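You operate a simulated robot arm through the tools that you are given. There is no shell and no other tool.

The job below is to be done with a simulated robot arm. You get a single attempt, and the scene is never put back.

## Task
Put some things from the white table away. At the end: the white wash tab from the white table is in the table drawer; the pink wash tab from the white table is in the table drawer; whatever was shut is shut again. Leave all else as you found it, and nothing knocked over (what rides in a drawer may roll over).
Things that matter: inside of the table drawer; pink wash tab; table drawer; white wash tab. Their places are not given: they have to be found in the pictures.

Only the result counts: the job must be done as asked and must still hold three seconds after the hand-in. Knocking over, shifting, dropping, spilling or breaking anything else fails it.

## Robot
A 7-joint arm with a two-finger parallel gripper, fixed in place. Base frame: the origin is at the foot of the arm, x ahead of it, y to its left, z up. Lengths are in m, angles in degrees, forces in N, time in s.
Its first joint turns from -132.0 to 132.0 degrees. Payload 3.91 kg.
The tool frame sits at the grasp point between the pads (the TCP): z along the fingers, y along the line on which they close. The tips reach 0.03 m beyond it. The gripper opens to 0.11 m. The fingers are 0.02 m wide and 0.01 m thick; the gripper's body (0.048 by 0.112 m) begins 0.055 m behind the TCP.
Orientation is that of the tool frame in the base frame, as a unit quaternion [w, x, y, z]. With the fingers straight down and closing along the base's y, the tool's x points along the base's -x, its y along +y and its z along -z.

## Interface
- The arm moves only by the tool send_rows. Its argument "plan" is a list of rows, each a list of 2 entries, a list of its own where there are three numbers: the shift along the tool's x, y, z in units of 500 mm (1.0 is 500 mm), then the turn, a rotation vector about the tool's x, y, z in units of 90 degrees (1.0 is 90 degrees). In form: [[[dx, dy, dz], [wx, wy, wz]], ...]. A call has 1 to 20 rows; each row is the pose to reach, as a shift and turn from the pose commanded when the call began, along the tool's axes at that moment. "gripper" is the finger opening in m, from 0 to 0.11, set as the call begins (left out, the last holds). A call with a number of a shift or a turn outside -1 to 1 is refused whole. Rows are played at 5 a second. More than 0.05 m and 8.6 degrees between two rows, or a gripper value outside its range, and nothing of the call is played. A pose out of reach is approached as far as the arm can. The call stops where the force on the tool passes 40 N (or 10 N more than at its start, if that is more) or the arm is blocked; 0.2 s more then pass. Each finger travels about 0.108 m/s and halts on what it meets, pressing with about 29 N; the grip force reading is that of the motor and also rises with nothing between the fingers. The clock runs only during rows and for 0.2 s after the last one: add rows that repeat a pose to give the fingers time. The reply holds the time, the measured pose of the TCP, the force on the tool along the base axes, the opening and the grip force, in the units named above and with some noise, with the torque about the TCP (base axes, N m) and any sound that the robot's microphone picked up.
- Cameras (640 x 400 px; columns grow to the right, rows downward): "scene" is fixed at [0.3966, -0.5031, 1.404]; the picture's right is [0.98, -0.19, 0.00], its down [-0.09, -0.45, -0.89] and it looks along [0.17, 0.87, -0.46] (base axes); focal length 361 px, centre (320, 200). "wrist" rides on the gripper at [0.072, 0.017, -0.103] in the tool frame; the picture's right is [-0.23, 0.97, 0.00], its down [-0.76, -0.18, -0.62] and it looks along [-0.61, -0.14, 0.78] (tool axes); focal length 222 px, centre (320, 200).
- capture(camera): a new picture of that camera. It takes no simulated time.
- locate(camera, pixels): for up to 12 pixels [column, row] of the newest picture of that camera ("zoom" is the newest enlarged one), the place [x, y, z] in the base frame of the surface seen there, good to about 0.002 m. It takes no simulated time.
- zoom(camera, box): a new picture of the part [left, top, right, bottom] of that camera's present view, enlarged. It takes no simulated time.
- job_done(): hands the job in; it is judged then, once.

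Leave the gripper open and the arm clear of the work at the hand-in unless told otherwise.

The tools are called after ">>>" as a command line: name --argument value ..., lists and objects as JSON in quotes. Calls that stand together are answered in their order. send_rows: Moves the arm, as the interface text tells. Its arguments: {"type":"object","properties":{"plan":{"type":"array","items":{"type":"array"}},"gripper":{"type":"number"}},"required":["plan"]} The other tools are called the same way: capture (camera) takes a picture; locate (camera, pixels) gives the place of the surface under pixels of a picture; zoom (camera, box) takes an enlarged picture of a part of a camera's view; job_done () hands the job in.

At the start:

```text
t: 0.0
ee_pos: [0.3434, 0.407, 1.0879]
ee_rot: [0.0, -0.001, 1.0, -0.001]
force: [-0.5, 0.2, 0.1]
moment: [-0.01, -0.05, 0.02]
grip_width: 0.1097
grasp_force: 0.0
```

scene: 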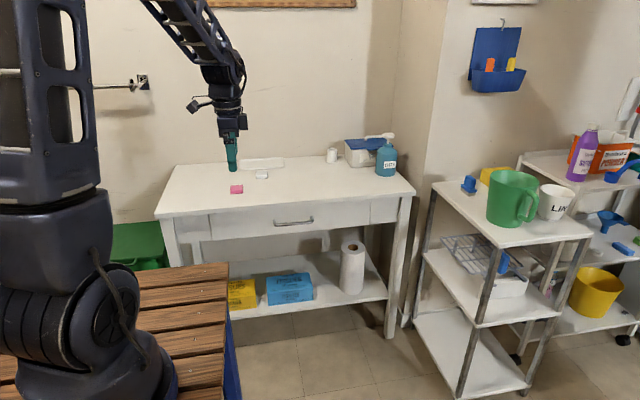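
wrist: 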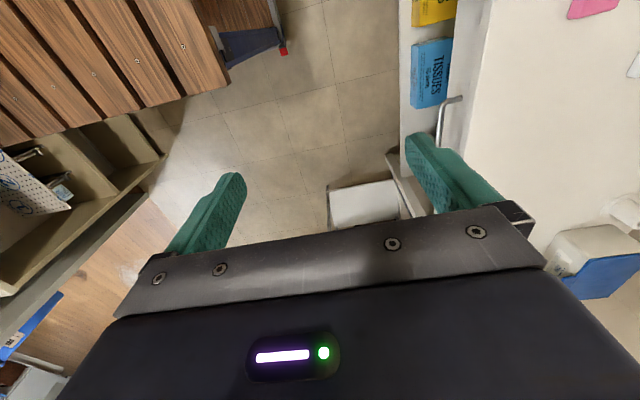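

I see the white table with a pink tab near (236,189), a white tab near (262,174) and a drawer with a handle near (293,221). I will zoom in on the table to see these more clearly.

>>> zoom --camera "scene" --box '[150, 120, 420, 290]'

>>> locate --camera "scene" --pixels '[[236, 189], [262, 174], [276, 223], [293, 222], [312, 219], [210, 216], [371, 202], [180, 212], [412, 190], [175, 167], [300, 200], [240, 230]]'

```text
2.35 times, centred on (285, 205) of scene
```

zoom: 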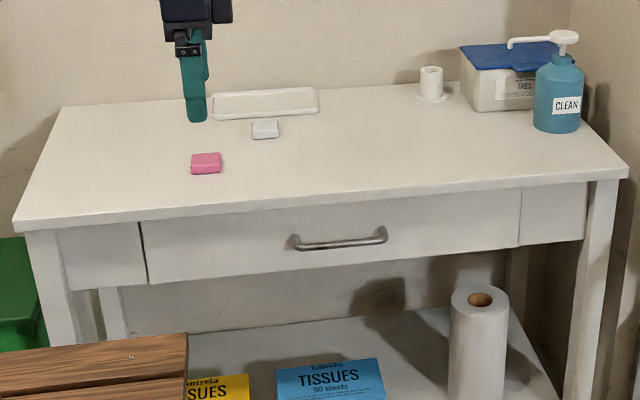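

```text
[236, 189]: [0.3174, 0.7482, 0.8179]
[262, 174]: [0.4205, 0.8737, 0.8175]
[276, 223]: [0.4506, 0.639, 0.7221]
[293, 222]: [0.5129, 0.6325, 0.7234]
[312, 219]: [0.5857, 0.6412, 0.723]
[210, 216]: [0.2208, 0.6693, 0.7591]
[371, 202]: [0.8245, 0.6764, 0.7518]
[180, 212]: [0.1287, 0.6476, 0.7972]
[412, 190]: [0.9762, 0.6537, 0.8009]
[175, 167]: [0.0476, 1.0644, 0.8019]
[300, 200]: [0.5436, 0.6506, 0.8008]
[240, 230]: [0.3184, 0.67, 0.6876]
```

The table top is at z≈0.80, with its front edge at y≈0.65 and the handle bar at y≈0.635, z≈0.72. I will zoom in on the handle and both tabs to get exact edges.

>>> zoom --camera "scene" --box '[220, 160, 284, 200]'

>>> locate --camera "zoom" --pixels '[[100, 270], [160, 240], [220, 270], [165, 300], [360, 140], [420, 120], [480, 140], [420, 165], [110, 245], [220, 240], [200, 100], [300, 300]]'

```text
10.00 times, centred on (252, 180) of scene
```

zoom: 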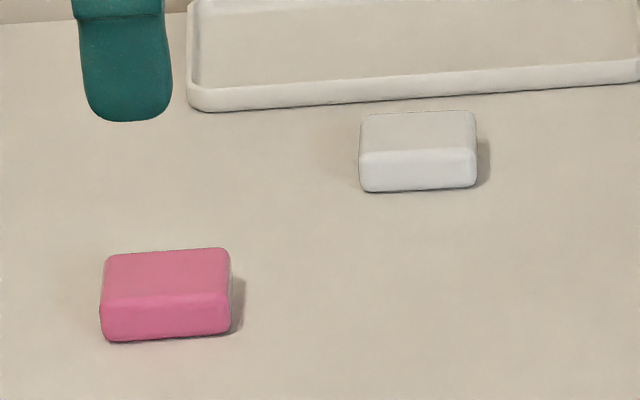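

```text
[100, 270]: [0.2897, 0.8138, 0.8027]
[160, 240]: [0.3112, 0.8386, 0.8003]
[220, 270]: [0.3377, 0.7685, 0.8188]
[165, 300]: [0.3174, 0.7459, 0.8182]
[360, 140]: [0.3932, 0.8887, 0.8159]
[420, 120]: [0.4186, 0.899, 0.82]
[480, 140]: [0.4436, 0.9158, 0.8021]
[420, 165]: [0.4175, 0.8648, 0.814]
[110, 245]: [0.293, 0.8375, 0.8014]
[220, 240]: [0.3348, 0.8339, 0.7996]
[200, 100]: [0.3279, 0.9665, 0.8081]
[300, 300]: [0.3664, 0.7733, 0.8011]
```

Both tabs are small blocks, roughly 0.05 long and 0.02 high. Next I will look closely at the handle and the drawer front.

>>> zoom --camera "scene" --box '[262, 200, 326, 240]'

>>> locate --camera "zoom" --pixels '[[120, 230], [200, 235], [300, 225], [400, 212], [480, 200], [130, 195], [490, 165], [300, 180], [300, 300], [300, 100], [300, 40], [300, 350]]'

```text
10.00 times, centred on (294, 220) of scene
```

zoom: 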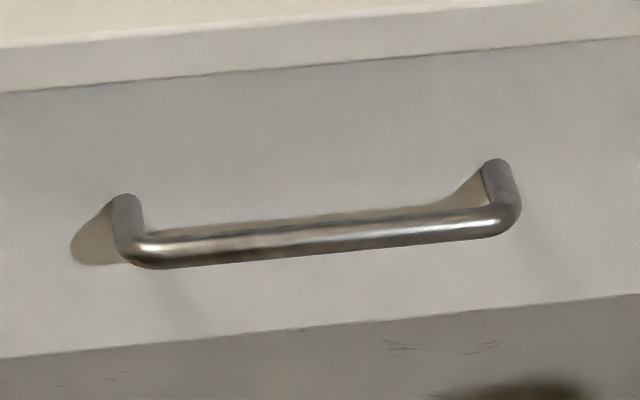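

```text
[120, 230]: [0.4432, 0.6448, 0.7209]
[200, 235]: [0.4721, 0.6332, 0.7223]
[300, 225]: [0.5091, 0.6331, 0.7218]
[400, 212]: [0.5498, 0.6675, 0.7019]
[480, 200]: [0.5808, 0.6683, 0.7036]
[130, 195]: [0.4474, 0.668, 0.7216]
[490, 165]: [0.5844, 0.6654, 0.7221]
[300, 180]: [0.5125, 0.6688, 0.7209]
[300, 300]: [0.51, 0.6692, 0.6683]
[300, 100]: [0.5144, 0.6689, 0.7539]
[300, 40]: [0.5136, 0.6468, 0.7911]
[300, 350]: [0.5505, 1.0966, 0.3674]
```

The handle bar runs along x from 0.445 to 0.585, at y≈0.638 and z≈0.72. The drawer face is at y≈0.669. I will move in front of the handle, still high, while tilting the tool 75° so the fingers point toward +y and close almost vertically, with the fingers narrowed to 0.04.

>>> send_rows --plan '[[[-0.0343, 0.0, 0.0276], [-0.0833, 0, 0]], [[-0.0686, 0.0, 0.0552], [-0.1667, 0, 0]], [[-0.103, 0.0, 0.0828], [-0.25, 0, 0]], [[-0.1373, 0.0, 0.1104], [-0.3333, 0, 0]], [[-0.1716, 0.0, 0.138], [-0.4167, 0, 0]], [[-0.2059, 0.0, 0.1656], [-0.5, 0, 0]], [[-0.2402, 0.0, 0.1932], [-0.5833, 0, 0]], [[-0.2746, 0.0, 0.2208], [-0.6667, 0, 0]], [[-0.3089, 0.0, 0.2484], [-0.75, 0, 0]], [[-0.3432, 0.0, 0.276], [-0.8333, 0, 0]], [[-0.3432, 0.0, 0.276], [-0.8333, 0, 0]], [[-0.3432, 0.0, 0.276], [-0.8333, 0, 0]]]' --gripper 0.04

```text
t: 2.6
ee_pos: [0.5141, 0.4066, 0.9477]
ee_rot: [0.0, -0.001, 0.793, 0.609]
force: [-1.3, -0.2, -0.3]
moment: [-0.01, 0.04, 0.01]
grip_width: 0.0401
grasp_force: 0.1
```

The tool is tilted as commanded at (0.514, 0.407, 0.948). Next I will move down to a pre-grasp point about 9 cm in front of the handle.

>>> send_rows --plan '[[[0, -0.0456, 0.0512], [0, 0, 0]], [[0, -0.0911, 0.1025], [0, 0, 0]], [[0, -0.1367, 0.1537], [0, 0, 0]], [[0, -0.1823, 0.205], [0, 0, 0]], [[0, -0.2279, 0.2562], [0, 0, 0]], [[0, -0.2734, 0.3075], [0, 0, 0]], [[0, -0.319, 0.3587], [0, 0, 0]], [[0, -0.319, 0.3587], [0, 0, 0]]]'

>>> capture --camera "scene"

>>> capture --camera "wrist"

```text
t: 4.4
ee_pos: [0.5148, 0.5391, 0.7483]
ee_rot: [0.0, 0.0, 0.794, 0.608]
force: [-0.1, 0.5, 0.0]
moment: [0.02, -0.01, 0.03]
grip_width: 0.04
grasp_force: 0.0
```

```text
taken
```

scene: 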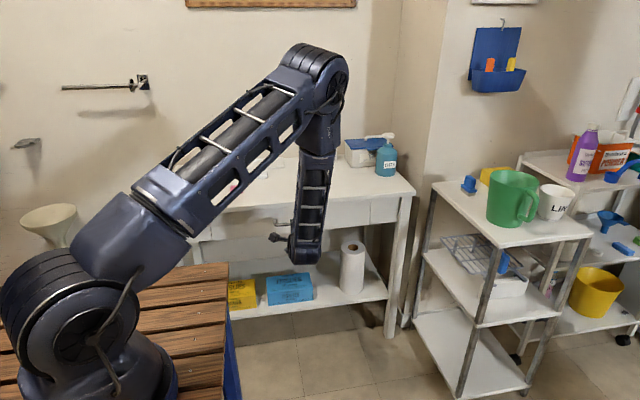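

```text
taken
```

wrist: 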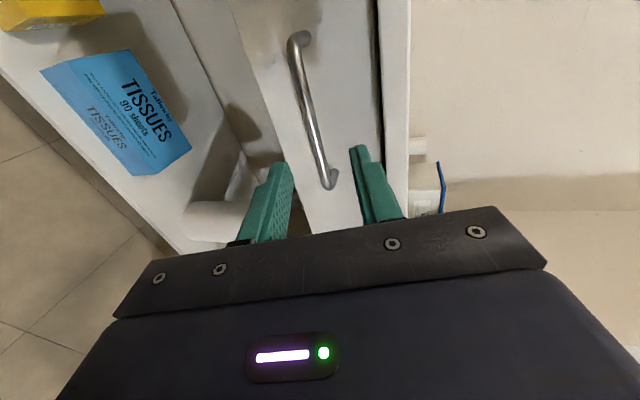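

The wrist picture shows the bar running from (300,40) to (328,180), with the open fingers straddling its line. I will check the bar's exact place in this picture.

>>> locate --camera "wrist" --pixels '[[303, 70], [308, 100], [315, 130], [320, 155], [327, 178], [350, 130], [385, 100], [402, 130], [290, 150]]'

```text
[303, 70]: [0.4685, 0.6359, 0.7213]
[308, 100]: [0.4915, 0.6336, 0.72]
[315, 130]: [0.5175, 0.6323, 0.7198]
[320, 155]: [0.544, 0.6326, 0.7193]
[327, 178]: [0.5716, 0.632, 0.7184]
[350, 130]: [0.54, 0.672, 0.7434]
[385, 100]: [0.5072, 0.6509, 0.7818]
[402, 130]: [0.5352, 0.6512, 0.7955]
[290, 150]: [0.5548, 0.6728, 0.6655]
```

The bar's centre is at about y 0.637, z 0.720, as expected. I will advance 0.09 m along the fingers, then close.

>>> send_rows --plan '[[[0, -0.001, 0.05], [0, 0, 0]], [[0, -0.002, 0.1], [0, 0, 0]], [[0, -0.003, 0.14], [0, 0, 0]], [[0, -0.003, 0.165], [0, 0, 0]], [[0, -0.003, 0.178], [0, 0, 0]], [[0, -0.003, 0.178], [0, 0, 0]]]'

>>> capture --camera "wrist"

```text
t: 5.8
ee_pos: [0.5145, 0.6254, 0.7232]
ee_rot: [0.0, 0.0, 0.793, 0.609]
force: [-0.6, -0.1, 0.1]
moment: [-0.01, 0.02, -0.01]
grip_width: 0.0398
grasp_force: 0.1
```

```text
taken
```

wrist: 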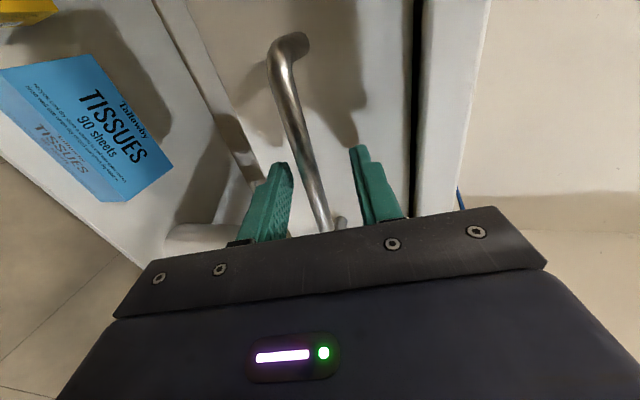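

The bar now lies between the two fingers, with no contact force. I will close the fingers on it, holding this pose.

>>> send_rows --plan '[[[0, 0, 0], [0, 0, 0]], [[0, 0, 0], [0, 0, 0]], [[0, 0, 0], [0, 0, 0]], [[0, 0, 0], [0, 0, 0]]]' --gripper 0.0

>>> capture --camera "wrist"

```text
t: 6.3
ee_pos: [0.5153, 0.6215, 0.718]
ee_rot: [-0.001, 0.001, 0.797, 0.605]
force: [1.8, -1.0, -7.8]
moment: [-0.12, -0.3, 0.22]
grip_width: 0.0118
grasp_force: 44.8
stopped in row 2: the force on the tool passed its limit at 41 N (the readings are from after the stop); the commanded pose is now the measured one
```

```text
taken
```

wrist: 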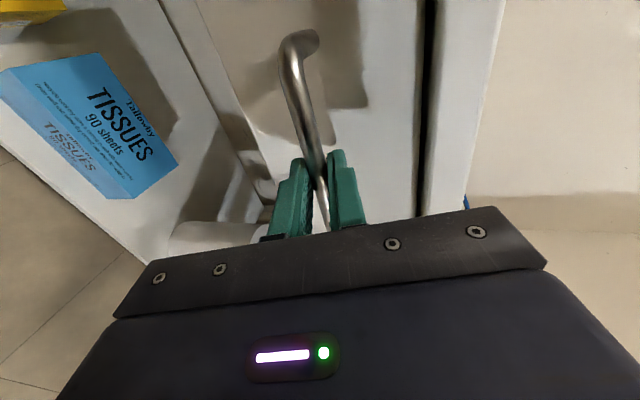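

The fingers hold the bar (opening 0.012). The arm settled a few millimetres lower because of the grip. I will now pull straight toward -y, slowly, starting with 6 cm to feel the resistance.

>>> send_rows --plan '[[[0, -0.0054, -0.0193], [0, 0, 0]], [[0, -0.0108, -0.0386], [0, 0, 0]], [[0, -0.0162, -0.0579], [0, 0, 0]], [[0, -0.0216, -0.0772], [0, 0, 0]], [[0, -0.027, -0.0964], [0, 0, 0]], [[0, -0.0324, -0.1157], [0, 0, 0]], [[0, -0.0324, -0.1157], [0, 0, 0]]]'

>>> capture --camera "wrist"

```text
t: 7.9
ee_pos: [0.5152, 0.5623, 0.7187]
ee_rot: [-0.001, 0.001, 0.796, 0.605]
force: [10.5, 0.5, -4.3]
moment: [-0.07, -0.37, -0.23]
grip_width: 0.0117
grasp_force: 45.2
```

```text
taken
```

wrist: 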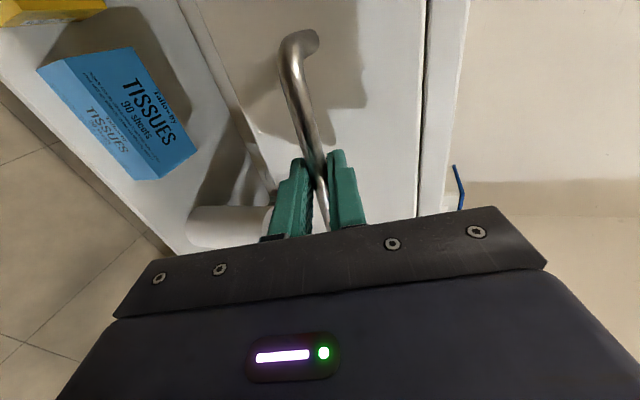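

The drawer is moving with the handle, with low pulling force. I will keep pulling another 13 cm, easing 1 mm toward +x to relieve the small side force.

>>> send_rows --plan '[[[-0.002, -0.0054, -0.0193], [0, 0, 0]], [[-0.002, -0.0108, -0.0386], [0, 0, 0]], [[-0.002, -0.0162, -0.0579], [0, 0, 0]], [[-0.002, -0.0216, -0.0772], [0, 0, 0]], [[-0.002, -0.027, -0.0964], [0, 0, 0]], [[-0.002, -0.0324, -0.1157], [0, 0, 0]], [[-0.002, -0.0378, -0.135], [0, 0, 0]], [[-0.002, -0.0432, -0.1543], [0, 0, 0]], [[-0.002, -0.0486, -0.1736], [0, 0, 0]], [[-0.002, -0.054, -0.1929], [0, 0, 0]], [[-0.002, -0.0594, -0.2122], [0, 0, 0]], [[-0.002, -0.0648, -0.2315], [0, 0, 0]], [[-0.002, -0.0702, -0.2507], [0, 0, 0]], [[-0.002, -0.0702, -0.2507], [0, 0, 0]]]'

>>> capture --camera "scene"

>>> capture --camera "wrist"

```text
t: 10.9
ee_pos: [0.5158, 0.4308, 0.72]
ee_rot: [-0.002, 0.001, 0.796, 0.605]
force: [-3.0, 1.6, 0.7]
moment: [0.03, -0.5, -0.32]
grip_width: 0.0118
grasp_force: 45.1
stopped in row 14: the force on the tool passed its limit at 41 N (the readings are from after the stop); the commanded pose is now the measured one
```

```text
taken
```

scene: 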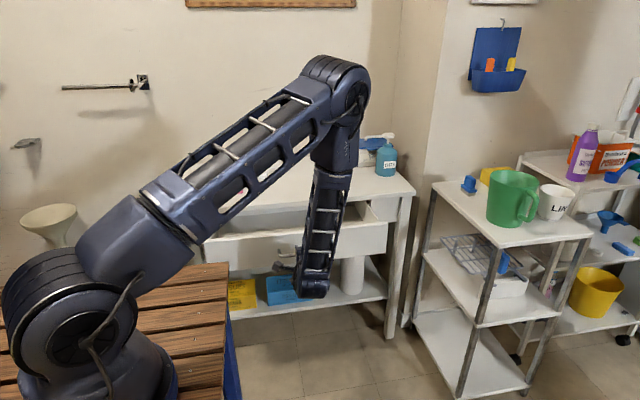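

```text
taken
```

wrist: 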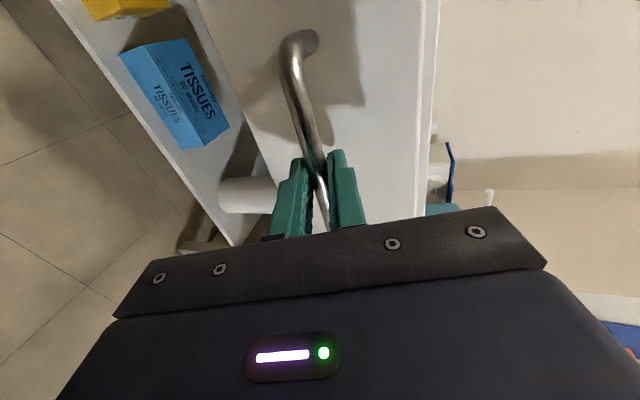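

The drawer is out about 19 cm, apparently at its stop (force 41 N at the very end, now relaxed). The scene picture shows it open. I will release the bar by opening to 0.05, hold for a moment, then back straight off along the fingers.

>>> send_rows --plan '[[[0, 0, 0], [0, 0, 0]], [[0, 0, 0], [0, 0, 0]], [[0, 0, 0], [0, 0, 0]], [[0, 0, -0.04], [0, 0, 0]], [[0, 0, -0.1], [0, 0, 0]], [[0, 0, -0.16], [0, 0, 0]], [[0, 0, -0.16], [0, 0, 0]]]' --gripper 0.05

>>> capture --camera "wrist"

```text
t: 12.5
ee_pos: [0.5164, 0.3533, 0.7407]
ee_rot: [-0.001, 0.0, 0.797, 0.605]
force: [-0.7, -0.3, -0.6]
moment: [-0.02, 0.03, -0.01]
grip_width: 0.0504
grasp_force: 0.0
```

```text
taken
```

wrist: 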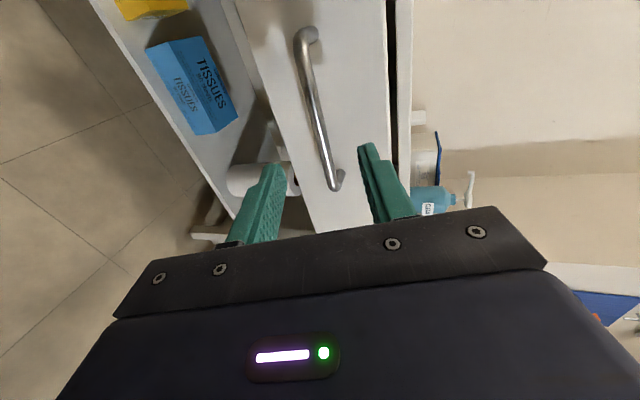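

The handle is free. I will rise to a height of about 1.05 and turn the tool back to straight down at the same time.

>>> send_rows --plan '[[[0.0175, 0.0575, -0.0035], [0.0752, 0, 0]], [[0.0349, 0.1151, -0.0069], [0.1503, 0, 0]], [[0.0524, 0.1726, -0.0104], [0.2255, 0, 0]], [[0.0698, 0.2302, -0.0138], [0.3007, 0, 0]], [[0.0873, 0.2877, -0.0173], [0.3759, 0, 0]], [[0.1047, 0.3453, -0.0207], [0.451, 0, 0]], [[0.1222, 0.4028, -0.0242], [0.5262, 0, 0]], [[0.1396, 0.4604, -0.0276], [0.6014, 0, 0]], [[0.1571, 0.5179, -0.0311], [0.6766, 0, 0]], [[0.1745, 0.5755, -0.0345], [0.7517, 0, 0]], [[0.192, 0.633, -0.038], [0.8269, 0, 0]], [[0.192, 0.633, -0.038], [0.8269, 0, 0]]]' --gripper 0.08

>>> capture --camera "scene"

>>> capture --camera "wrist"

```text
t: 15.1
ee_pos: [0.4205, 0.4198, 1.0538]
ee_rot: [-0.002, 0.0, 1.0, -0.002]
force: [0.3, 0.2, -0.6]
moment: [-0.01, 0.02, -0.01]
grip_width: 0.0799
grasp_force: 0.0
```

```text
taken
```

scene: 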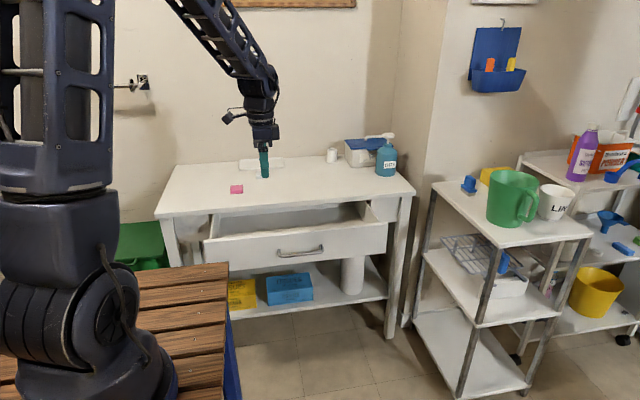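

```text
taken
```

wrist: 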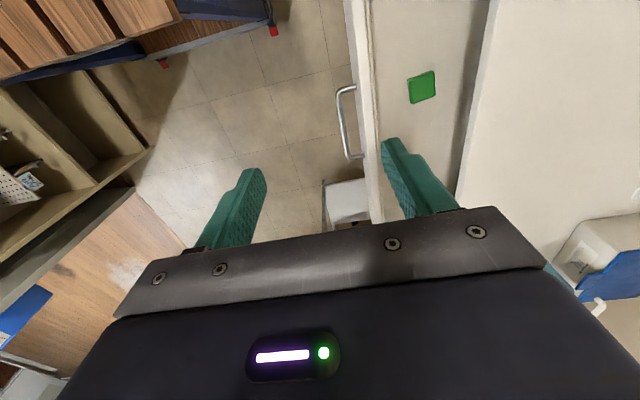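

The drawer is open and there is already a green square item inside it, at (422,87) in the wrist picture. I will measure that item, the drawer's inside and the edges, so I can drop the tabs clear of it.

>>> locate --camera "wrist" --pixels '[[422, 87], [409, 78], [434, 72], [436, 97], [411, 103], [362, 60], [375, 100], [395, 50], [440, 150], [472, 60], [450, 100], [484, 60]]'

>>> zoom --camera "scene" --box '[190, 190, 410, 270]'

```text
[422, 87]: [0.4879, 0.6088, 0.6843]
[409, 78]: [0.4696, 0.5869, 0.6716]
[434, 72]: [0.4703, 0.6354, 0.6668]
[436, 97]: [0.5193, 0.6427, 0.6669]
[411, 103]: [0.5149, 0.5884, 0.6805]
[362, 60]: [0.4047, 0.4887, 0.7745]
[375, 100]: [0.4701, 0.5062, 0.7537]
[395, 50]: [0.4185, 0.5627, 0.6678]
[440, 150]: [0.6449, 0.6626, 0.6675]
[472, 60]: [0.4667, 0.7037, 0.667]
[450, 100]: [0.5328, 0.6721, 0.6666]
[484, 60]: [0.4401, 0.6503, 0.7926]
```

```text
2.91 times, centred on (300, 230) of scene
```

zoom: 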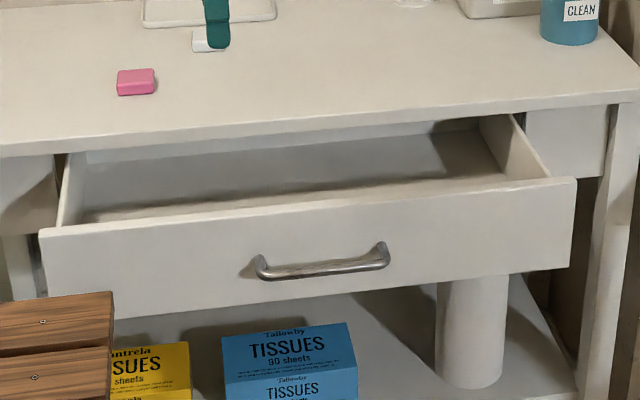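

The green item occupies about x 0.465–0.52 and y 0.585–0.64. The floor is at z≈0.667, and the drawer front's top is about 0.775 with its inner face at y≈0.507. I will drop the tabs at x≈0.38 and x≈0.60, y≈0.575. Next I will measure the pink tab precisely.

>>> zoom --camera "scene" --box '[220, 178, 252, 198]'

>>> locate --camera "zoom" --pixels '[[220, 200], [450, 195], [330, 200], [330, 150], [330, 135], [330, 215], [330, 240], [330, 300], [210, 160], [440, 150], [300, 170], [400, 180]]'

```text
16.00 times, centred on (236, 188) of scene
```

zoom: 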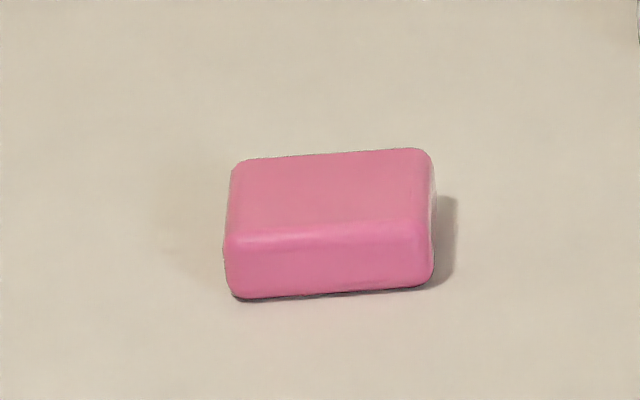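

```text
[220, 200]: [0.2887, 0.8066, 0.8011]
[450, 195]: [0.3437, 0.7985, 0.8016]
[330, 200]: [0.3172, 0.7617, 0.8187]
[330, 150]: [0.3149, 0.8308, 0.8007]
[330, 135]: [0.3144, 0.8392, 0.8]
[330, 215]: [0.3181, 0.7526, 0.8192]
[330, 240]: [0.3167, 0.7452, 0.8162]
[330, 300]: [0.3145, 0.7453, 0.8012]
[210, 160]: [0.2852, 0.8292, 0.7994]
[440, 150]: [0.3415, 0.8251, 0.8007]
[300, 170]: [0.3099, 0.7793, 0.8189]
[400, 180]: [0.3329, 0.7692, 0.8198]
```

The pink tab's centre is at about (0.3175, 0.7665) with its top at z≈0.819. It is about 0.049 along x and 0.045 along y, turned by roughly -3°. I will move above it at z≈0.92 with fingers at 0.08 and a 3° yaw.

>>> send_rows --plan '[[[0.0206, 0.0693, 0.0268], [0, 0, 0.0033]], [[0.0412, 0.1387, 0.0536], [0, 0, 0.0066]], [[0.0618, 0.208, 0.0804], [0, 0, 0.0099]], [[0.0824, 0.2774, 0.1072], [0, 0, 0.0132]], [[0.103, 0.3467, 0.134], [0, 0, 0.0165]], [[0.1236, 0.416, 0.1608], [0, 0, 0.0198]], [[0.1442, 0.4854, 0.1876], [0, 0, 0.0231]], [[0.1648, 0.5547, 0.2144], [0, 0, 0.0264]], [[0.1854, 0.6241, 0.2412], [0, 0, 0.0297]], [[0.206, 0.6934, 0.268], [0, 0, 0.033]], [[0.206, 0.6934, 0.268], [0, 0, 0.033]]]' --gripper 0.08

>>> capture --camera "wrist"

>>> capture --camera "scene"

```text
t: 17.5
ee_pos: [0.3186, 0.7682, 0.9155]
ee_rot: [-0.002, 0.025, 1.0, 0.0]
force: [1.3, -0.6, -0.8]
moment: [0.04, 0.02, 0.01]
grip_width: 0.0801
grasp_force: 0.2
```

```text
taken
```

wrist: 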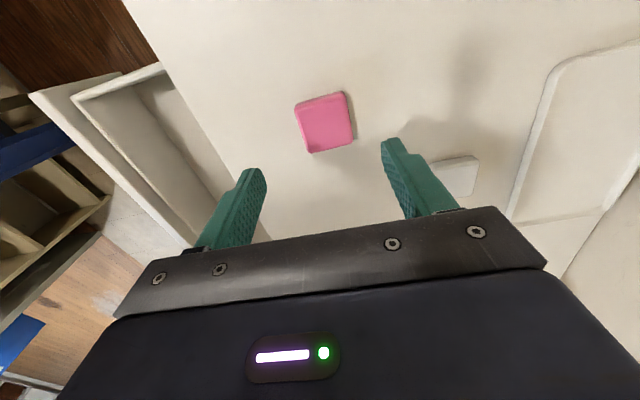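

```text
taken
```

scene: 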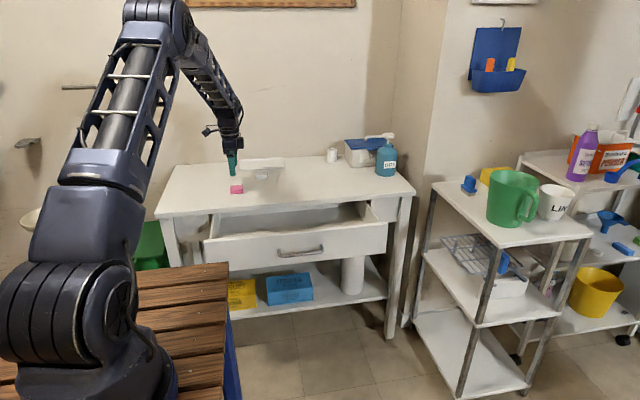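

The pink tab shows at (325,122) between the finger lines, and the white tab is partly visible at (458,175). I will measure both from this view.

>>> locate --camera "wrist" --pixels '[[325, 122], [298, 107], [343, 95], [352, 140], [311, 150], [301, 128], [347, 117], [320, 103], [330, 142], [458, 175], [475, 160], [474, 190]]'

>>> zoom --camera "wrist" --box '[260, 70, 420, 170]'

```text
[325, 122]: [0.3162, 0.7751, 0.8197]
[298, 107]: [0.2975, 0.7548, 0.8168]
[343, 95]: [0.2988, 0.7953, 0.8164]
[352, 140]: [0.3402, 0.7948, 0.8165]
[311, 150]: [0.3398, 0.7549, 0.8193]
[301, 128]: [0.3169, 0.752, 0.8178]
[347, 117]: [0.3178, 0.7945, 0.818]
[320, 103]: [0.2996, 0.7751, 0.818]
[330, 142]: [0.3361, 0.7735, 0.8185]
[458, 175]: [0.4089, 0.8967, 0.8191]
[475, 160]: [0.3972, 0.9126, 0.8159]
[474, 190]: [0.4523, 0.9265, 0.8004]
```

```text
4.00 times, centred on (340, 120) of wrist
```

zoom: 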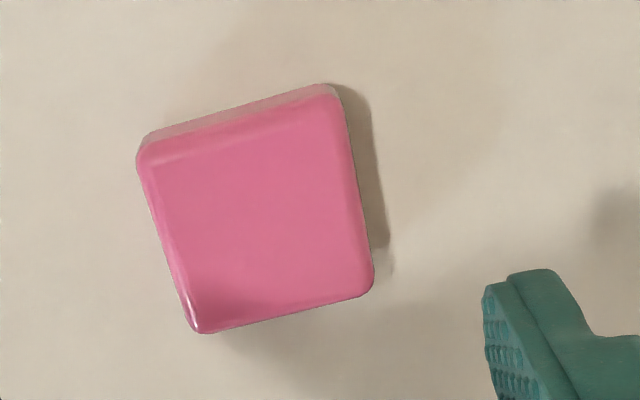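

The wrist view puts the pink tab's centre near y 0.773 and the scene view near 0.767, so I will use 0.770, which leaves ample room with fingers at 0.08. I will descend part-way to z≈0.85 and check the reading.

>>> send_rows --plan '[[[0, 0.004, 0.04], [0, 0, 0]], [[0, 0.004, 0.08], [0, 0, 0]], [[0, 0.004, 0.11], [0, 0, 0]], [[0, 0.004, 0.131], [0, 0, 0]], [[0, 0.004, 0.131], [0, 0, 0]], [[0, 0.004, 0.131], [0, 0, 0]]]'

>>> capture --camera "wrist"

>>> zoom --camera "scene" --box '[212, 140, 292, 190]'

```text
t: 18.9
ee_pos: [0.3171, 0.769, 0.8517]
ee_rot: [-0.002, 0.024, 1.0, 0.0]
force: [-0.1, 0.3, 0.4]
moment: [0.02, 0.02, -0.02]
grip_width: 0.0797
grasp_force: 0.0
```

```text
taken
```

wrist: 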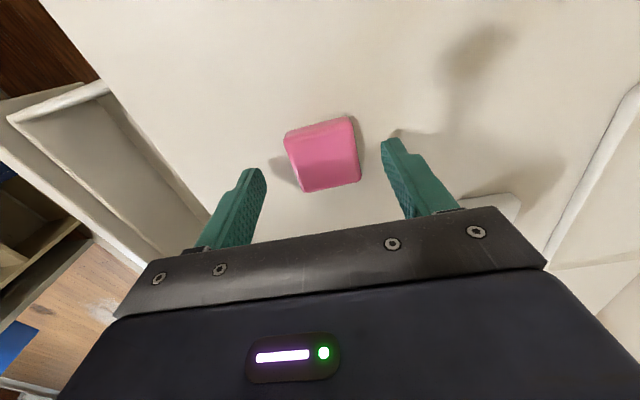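

```text
8.00 times, centred on (252, 165) of scene
```

zoom: 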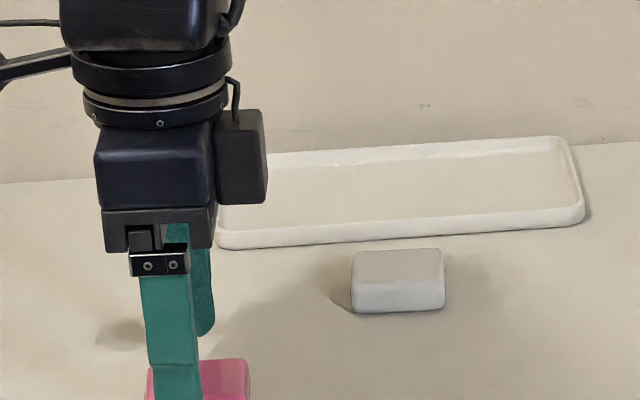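

The tab sits centred between the fingers. I will go down the last 18 mm so the tips are about 3 mm above the table, then check.

>>> send_rows --plan '[[[0, 0, 0.014], [0, 0, 0]], [[0, 0, 0.026], [0, 0, 0]], [[0, 0, 0.036], [0, 0, 0]], [[0, 0, 0.036], [0, 0, 0]], [[0, 0, 0.036], [0, 0, 0]]]'

>>> zoom --camera "scene" --box '[212, 160, 276, 200]'

>>> capture --camera "wrist"

```text
t: 20.1
ee_pos: [0.3178, 0.7692, 0.834]
ee_rot: [-0.002, 0.025, 1.0, 0.0]
force: [0.5, 0.1, -0.7]
moment: [0.01, 0.03, -0.03]
grip_width: 0.0798
grasp_force: 0.2
```

```text
10.00 times, centred on (244, 180) of scene
```

zoom: 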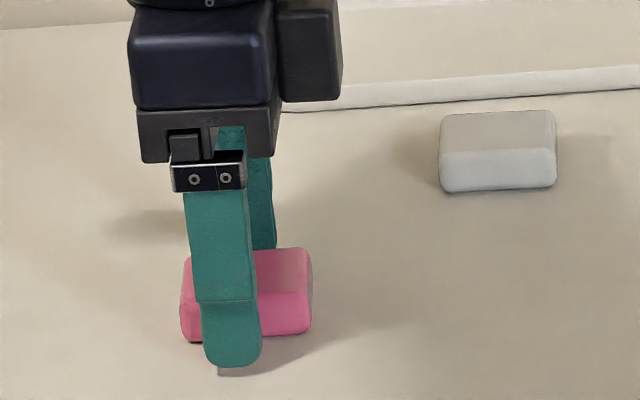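

```text
taken
```

wrist: 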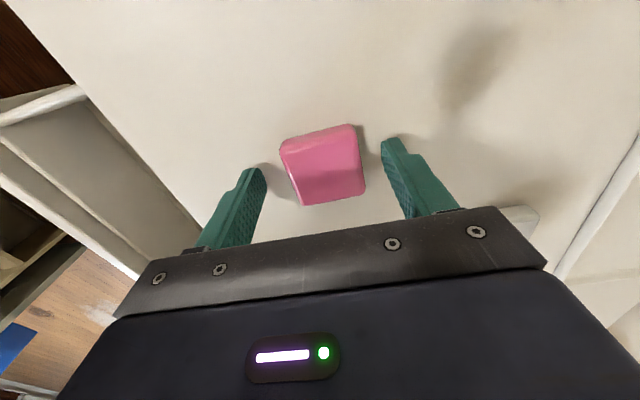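

The fingers are on either side of the pink tab with no contact. I will close them on it.

>>> send_rows --plan '[[[0, 0, 0], [0, 0, 0]], [[0, 0, 0], [0, 0, 0]], [[0, 0, 0], [0, 0, 0]], [[0, 0, 0], [0, 0, 0]], [[0, 0, 0], [0, 0, 0]]]' --gripper 0.03

>>> capture --camera "wrist"

```text
t: 21.3
ee_pos: [0.3182, 0.7676, 0.8337]
ee_rot: [-0.001, 0.026, 1.0, 0.0]
force: [-0.4, 0.6, -0.7]
moment: [0.0, 0.0, 0.03]
grip_width: 0.0467
grasp_force: 29.0
```

```text
taken
```

wrist: 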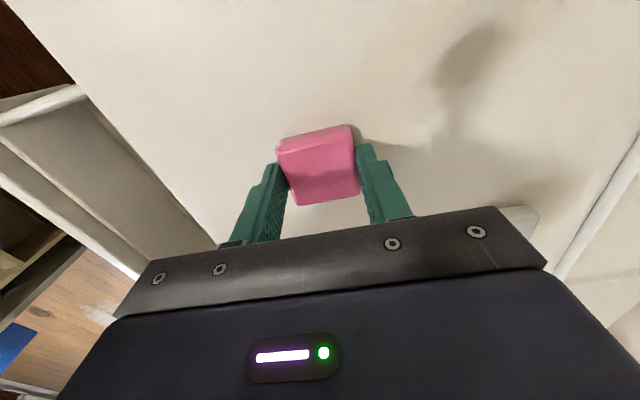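

The grip closed on the tab at 0.0467 with 29 N. I will lift 12 cm and check it is held.

>>> send_rows --plan '[[[0, 0, -0.03], [0, 0, 0]], [[0, 0, -0.08], [0, 0, 0]], [[0, 0, -0.14], [0, 0, 0]], [[0, 0, -0.2], [0, 0, 0]], [[0, 0, -0.24], [0, 0, 0]], [[0, 0, -0.24], [0, 0, 0]]]'

>>> capture --camera "wrist"

>>> capture --camera "scene"

```text
t: 22.7
ee_pos: [0.3186, 0.7693, 0.9551]
ee_rot: [-0.002, 0.026, 1.0, 0.0]
force: [-0.2, 0.4, 0.1]
moment: [0.0, -0.01, 0.01]
grip_width: 0.0469
grasp_force: 29.1
```

```text
taken
```

wrist: 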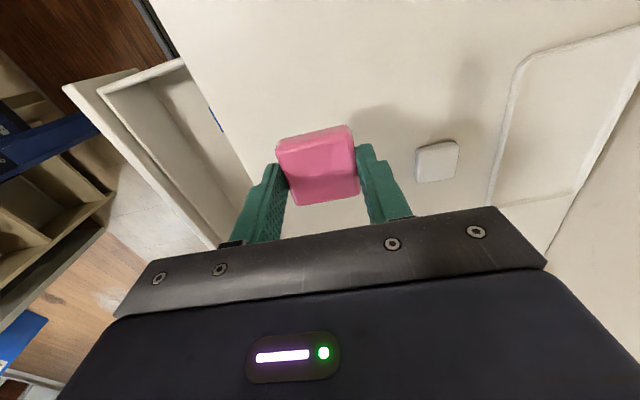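

```text
taken
```

scene: 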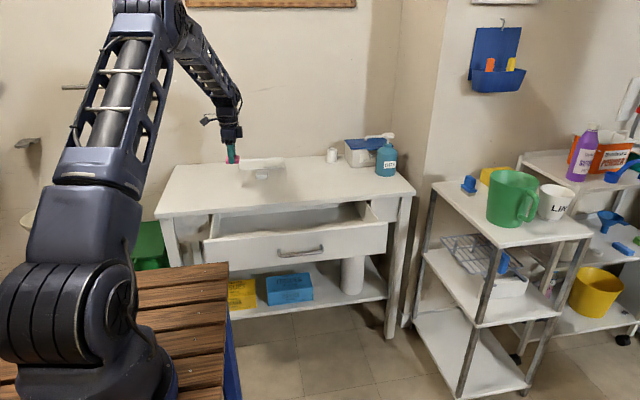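

The pink tab is held and lifted. The white tab is now fully visible in the wrist picture around (437,161), and the open drawer at (150,110). I will measure both.

>>> locate --camera "wrist" --pixels '[[437, 161], [419, 152], [455, 144], [456, 173], [420, 179], [419, 165], [457, 158], [437, 147], [437, 177], [498, 190], [495, 150], [488, 198]]'

>>> zoom --camera "wrist" --box '[60, 40, 260, 250]'

```text
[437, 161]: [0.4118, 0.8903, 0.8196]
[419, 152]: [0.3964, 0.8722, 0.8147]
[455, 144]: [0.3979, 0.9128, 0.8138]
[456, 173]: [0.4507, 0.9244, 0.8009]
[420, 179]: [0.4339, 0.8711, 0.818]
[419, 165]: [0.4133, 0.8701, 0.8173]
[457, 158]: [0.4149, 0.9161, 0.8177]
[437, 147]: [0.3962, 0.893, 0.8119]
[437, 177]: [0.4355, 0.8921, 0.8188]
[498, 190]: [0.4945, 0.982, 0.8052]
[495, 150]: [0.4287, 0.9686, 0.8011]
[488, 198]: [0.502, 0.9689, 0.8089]
```

```text
1.90 times, centred on (160, 145) of wrist
```

zoom: 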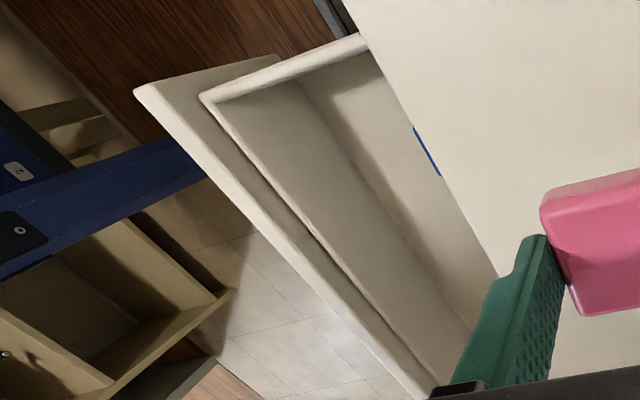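

The white tab spans about x 0.394–0.438 and y 0.868–0.916. I also see something blue in the drawer near (213,118). I will measure that and the inner walls of the drawer.

>>> locate --camera "zoom" --pixels '[[424, 145], [432, 165], [202, 97], [330, 240], [420, 370], [260, 190], [300, 220], [240, 90], [340, 150], [400, 240], [450, 320], [490, 260]]'

>>> zoom --camera "wrist" --box '[190, 90, 240, 140]'

```text
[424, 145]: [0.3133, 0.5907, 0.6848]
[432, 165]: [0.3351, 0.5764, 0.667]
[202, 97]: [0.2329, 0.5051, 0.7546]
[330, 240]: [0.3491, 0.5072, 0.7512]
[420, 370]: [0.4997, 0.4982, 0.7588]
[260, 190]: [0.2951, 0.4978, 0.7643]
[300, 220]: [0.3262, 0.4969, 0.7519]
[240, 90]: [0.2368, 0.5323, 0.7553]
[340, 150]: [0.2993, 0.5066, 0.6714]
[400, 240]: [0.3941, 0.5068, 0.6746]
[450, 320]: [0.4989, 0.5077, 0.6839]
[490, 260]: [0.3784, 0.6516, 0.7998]
```

```text
8.00 times, centred on (215, 115) of wrist
```

zoom: 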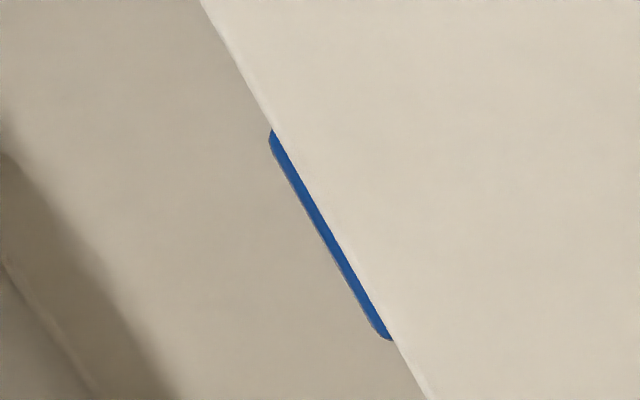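

The blue item is another tab, at about x 0.29–0.335, y>0.587, and the green one is at x 0.465–0.52. The spot at (0.40, 0.572) between them is free. I will carry the pink tab above it at the same height, squaring the yaw.

>>> send_rows --plan '[[[-0.0305, -0.0642, 0], [0, 0, -0.005]], [[-0.061, -0.1283, 0], [0, 0, -0.01]], [[-0.0915, -0.1925, 0], [0, 0, -0.016]], [[-0.122, -0.2567, 0], [0, 0, -0.022]], [[-0.1525, -0.3208, 0], [0, 0, -0.028]], [[-0.183, -0.385, 0], [0, 0, -0.033]], [[-0.183, -0.385, 0], [0, 0, -0.033]], [[-0.183, -0.385, 0], [0, 0, -0.033]]]'

>>> capture --camera "wrist"

>>> capture --camera "scene"

```text
t: 24.5
ee_pos: [0.398, 0.572, 0.9529]
ee_rot: [-0.003, 0.0, 1.0, 0.001]
force: [0.1, 0.8, 0.4]
moment: [0.03, -0.02, -0.03]
grip_width: 0.0469
grasp_force: 28.7
```

```text
taken
```

wrist: 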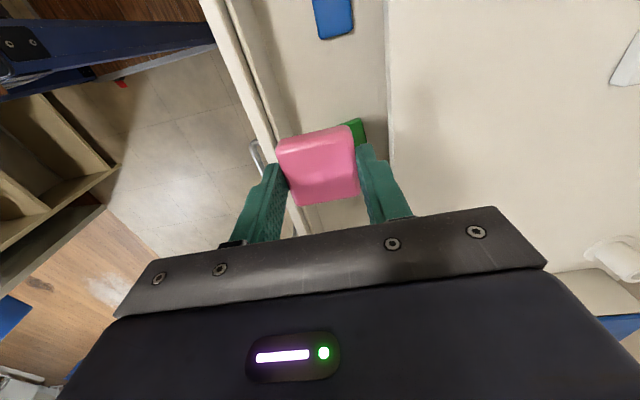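

```text
taken
```

scene: 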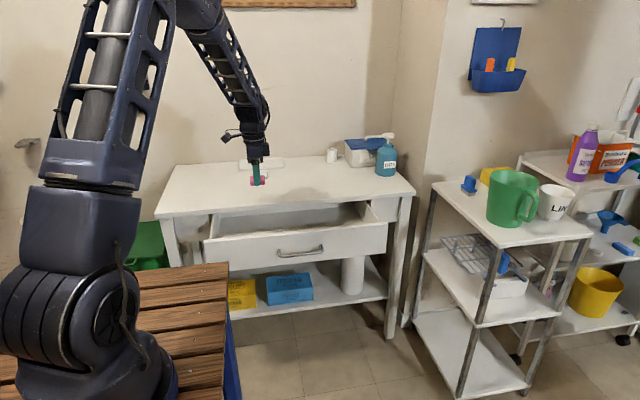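

The pink tab hangs over the drawer, between the blue tab (333,15) and the green tab (355,130). I will check where those two lie before lowering.

>>> locate --camera "wrist" --pixels '[[335, 20], [320, 36], [352, 32], [316, 10], [357, 125], [300, 60], [340, 80], [365, 80], [255, 90], [270, 110], [385, 100], [388, 60]]'

```text
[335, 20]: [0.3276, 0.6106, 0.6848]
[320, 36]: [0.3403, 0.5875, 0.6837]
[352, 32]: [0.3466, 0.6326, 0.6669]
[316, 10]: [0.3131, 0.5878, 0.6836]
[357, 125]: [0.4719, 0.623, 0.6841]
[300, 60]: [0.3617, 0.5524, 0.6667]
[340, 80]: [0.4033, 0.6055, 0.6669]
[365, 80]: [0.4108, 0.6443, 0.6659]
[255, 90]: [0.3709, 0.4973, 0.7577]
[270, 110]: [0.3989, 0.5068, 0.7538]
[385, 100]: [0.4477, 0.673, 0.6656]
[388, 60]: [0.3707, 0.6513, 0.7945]
```

The free gap runs from x 0.346 to 0.466. I will shift 6 mm toward +x and lower to z≈0.72 first, with the body clear of the drawer front (y≤0.507) and the table edge (y 0.65).

>>> send_rows --plan '[[[-0.012, 0.002, 0.06], [0, 0, 0]], [[-0.012, 0.002, 0.13], [0, 0, 0]], [[-0.012, 0.002, 0.2], [0, 0, 0]], [[-0.012, 0.002, 0.27], [0, 0, 0]], [[-0.012, 0.002, 0.34], [0, 0, 0]], [[-0.012, 0.002, 0.4], [0, 0, 0]], [[-0.012, 0.002, 0.44], [0, 0, 0]], [[-0.012, 0.002, 0.466], [0, 0, 0]], [[-0.012, 0.002, 0.466], [0, 0, 0]], [[-0.012, 0.002, 0.466], [0, 0, 0]]]'

>>> capture --camera "wrist"

>>> zoom --camera "scene" --box '[200, 160, 340, 248]'

```text
t: 26.7
ee_pos: [0.4041, 0.5727, 0.7208]
ee_rot: [-0.002, 0.0, 1.0, 0.0]
force: [-0.8, 0.4, -0.7]
moment: [-0.02, -0.02, -0.01]
grip_width: 0.0468
grasp_force: 29.2
```

```text
taken
```

wrist: 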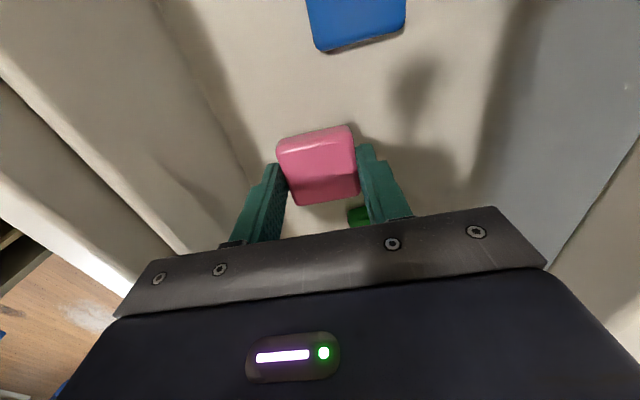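

```text
4.55 times, centred on (270, 204) of scene
```

zoom: 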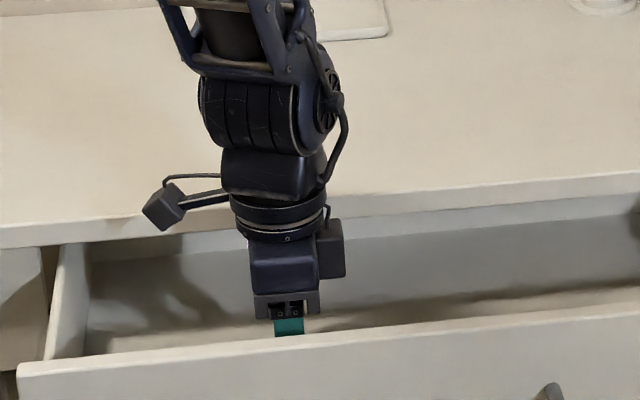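

All clear, with no contact force. I will lower another 15 mm so the tab is about 5 mm over the drawer floor.

>>> send_rows --plan '[[[0, 0, 0.012], [0, 0, 0]], [[0, 0, 0.024], [0, 0, 0]], [[0, 0, 0.032], [0, 0, 0]], [[0, 0, 0.032], [0, 0, 0]]]'

```text
t: 27.7
ee_pos: [0.4047, 0.574, 0.7041]
ee_rot: [-0.002, 0.0, 1.0, 0.0]
force: [-0.7, 0.6, 0.6]
moment: [-0.03, 0.0, 0.04]
grip_width: 0.0467
grasp_force: 29.0
```

At z 0.704 with no contact. I will open to 0.07 to release the tab and wait a moment.

>>> send_rows --plan '[[[0, 0, 0], [0, 0, 0]], [[0, 0, 0], [0, 0, 0]], [[0, 0, 0], [0, 0, 0]], [[0, 0, 0], [0, 0, 0]]]' --gripper 0.07

>>> capture --camera "wrist"

```text
t: 28.7
ee_pos: [0.404, 0.5728, 0.7045]
ee_rot: [-0.002, 0.0, 1.0, 0.0]
force: [-0.6, 1.0, -1.0]
moment: [-0.01, 0.03, -0.01]
grip_width: 0.07
grasp_force: 0.0
```

```text
taken
```

wrist: 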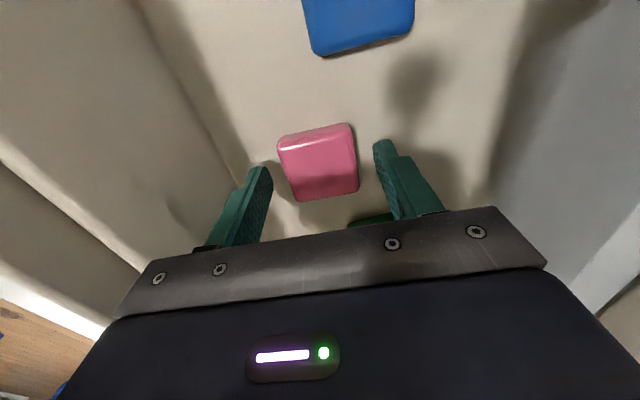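

The pink tab is released and lying flat on the drawer floor. I will rise straight up to z≈0.96.

>>> send_rows --plan '[[[0, 0, -0.04], [0, 0, 0]], [[0, 0, -0.11], [0, 0, 0]], [[0, 0, -0.18], [0, 0, 0]], [[0, 0, -0.25], [0, 0, 0]], [[0, 0, -0.32], [0, 0, 0]], [[0, 0, -0.39], [0, 0, 0]], [[0, 0, -0.46], [0, 0, 0]], [[0, 0, -0.51], [0, 0, 0]], [[0, 0, -0.51], [0, 0, 0]]]'

>>> capture --camera "wrist"

>>> zoom --camera "scene" --box '[220, 140, 300, 190]'

```text
t: 30.7
ee_pos: [0.4042, 0.5711, 0.9608]
ee_rot: [-0.001, 0.0, 1.0, 0.0]
force: [0.3, -0.6, -0.8]
moment: [0.01, -0.04, -0.02]
grip_width: 0.0703
grasp_force: 0.1
```

```text
taken
```

wrist: 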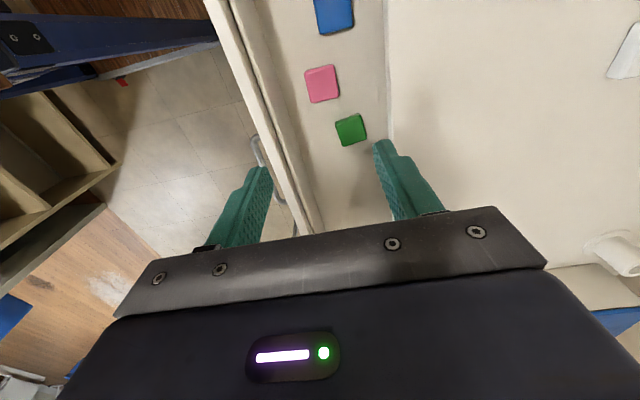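

```text
8.00 times, centred on (260, 165) of scene
```

zoom: 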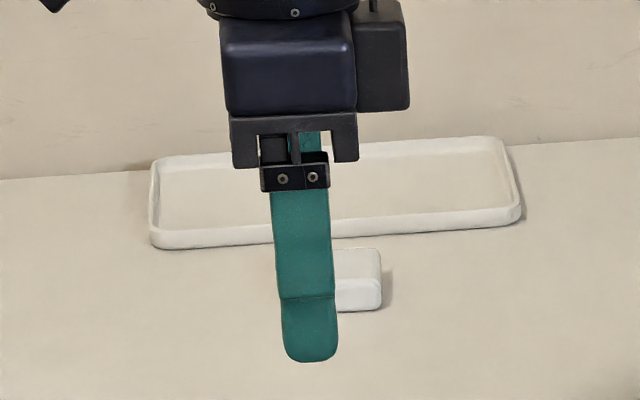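

The drawer now shows blue, pink and green tabs side by side. Next I will move above the white tab at about (0.416, 0.889), keeping z≈0.96, to see whether that reach is met.

>>> send_rows --plan '[[[-0.0027, 0.0707, 0], [0, 0, 0]], [[-0.0053, 0.1413, 0], [0, 0, 0]], [[-0.008, 0.212, 0], [0, 0, 0]], [[-0.0107, 0.2827, 0], [0, 0, 0]], [[-0.0133, 0.3533, 0], [0, 0, 0]], [[-0.016, 0.424, 0], [0, 0, 0]], [[-0.0187, 0.4947, 0], [0, 0, 0]], [[-0.0213, 0.5653, 0], [0, 0, 0]], [[-0.024, 0.636, 0], [0, 0, 0]], [[-0.024, 0.636, 0], [0, 0, 0]], [[-0.024, 0.636, 0], [0, 0, 0]]]' --gripper 0.075

>>> capture --camera "wrist"

>>> capture --camera "scene"

```text
t: 33.1
ee_pos: [0.4167, 0.8906, 0.961]
ee_rot: [-0.001, 0.0, 1.0, 0.0]
force: [-0.5, 0.1, -0.8]
moment: [0.0, 0.02, 0.04]
grip_width: 0.0746
grasp_force: 0.1
```

```text
taken
```

wrist: 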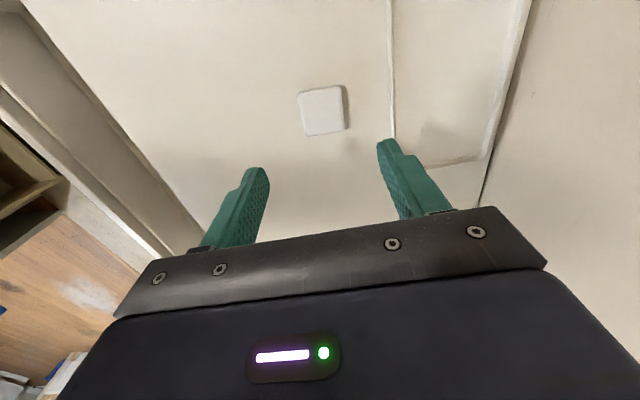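

```text
taken
```

scene: 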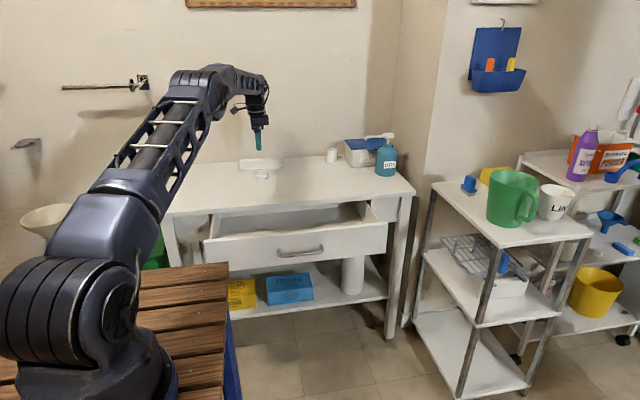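

Reached with the tool straight down. The white tab shows at (322,110) and the tray edge at about column 390. I will measure the tab and the nearby tray rim.

>>> locate --camera "wrist" --pixels '[[322, 110], [300, 98], [339, 90], [344, 125], [308, 132], [302, 113], [342, 108], [391, 80], [393, 110], [388, 60], [322, 92], [326, 128]]'

>>> zoom --camera "wrist" --box '[260, 60, 420, 160]'

>>> zoom --camera "scene" --box '[236, 150, 300, 190]'

```text
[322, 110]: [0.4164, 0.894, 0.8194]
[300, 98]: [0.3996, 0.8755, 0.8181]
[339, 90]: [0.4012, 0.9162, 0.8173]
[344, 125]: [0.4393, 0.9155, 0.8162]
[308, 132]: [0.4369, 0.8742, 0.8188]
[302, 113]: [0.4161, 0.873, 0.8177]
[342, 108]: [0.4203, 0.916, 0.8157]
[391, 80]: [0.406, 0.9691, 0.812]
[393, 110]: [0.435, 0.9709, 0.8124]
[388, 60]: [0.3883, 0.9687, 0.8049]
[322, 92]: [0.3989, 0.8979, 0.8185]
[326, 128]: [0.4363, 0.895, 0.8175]
```

```text
4.00 times, centred on (340, 110) of wrist
```

zoom: 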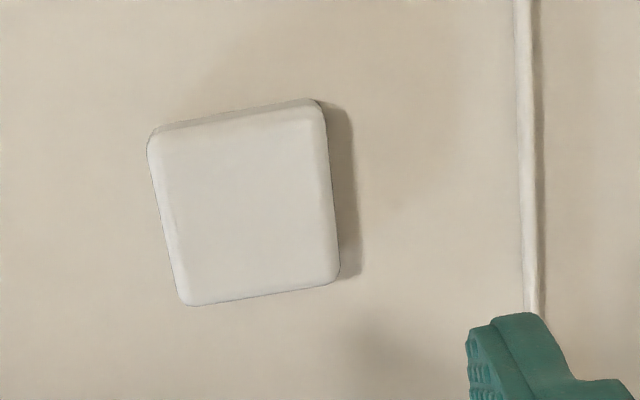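

```text
10.00 times, centred on (268, 170) of scene
```

zoom: 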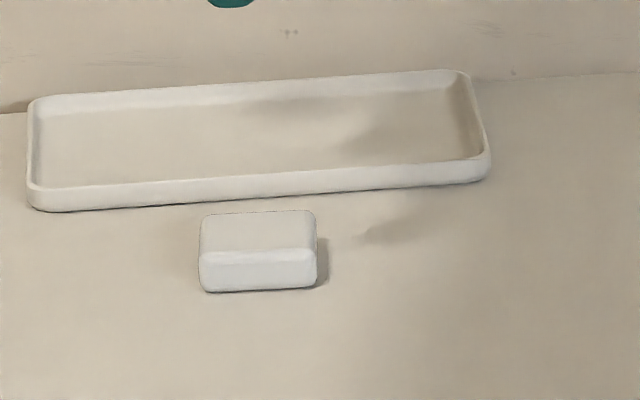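

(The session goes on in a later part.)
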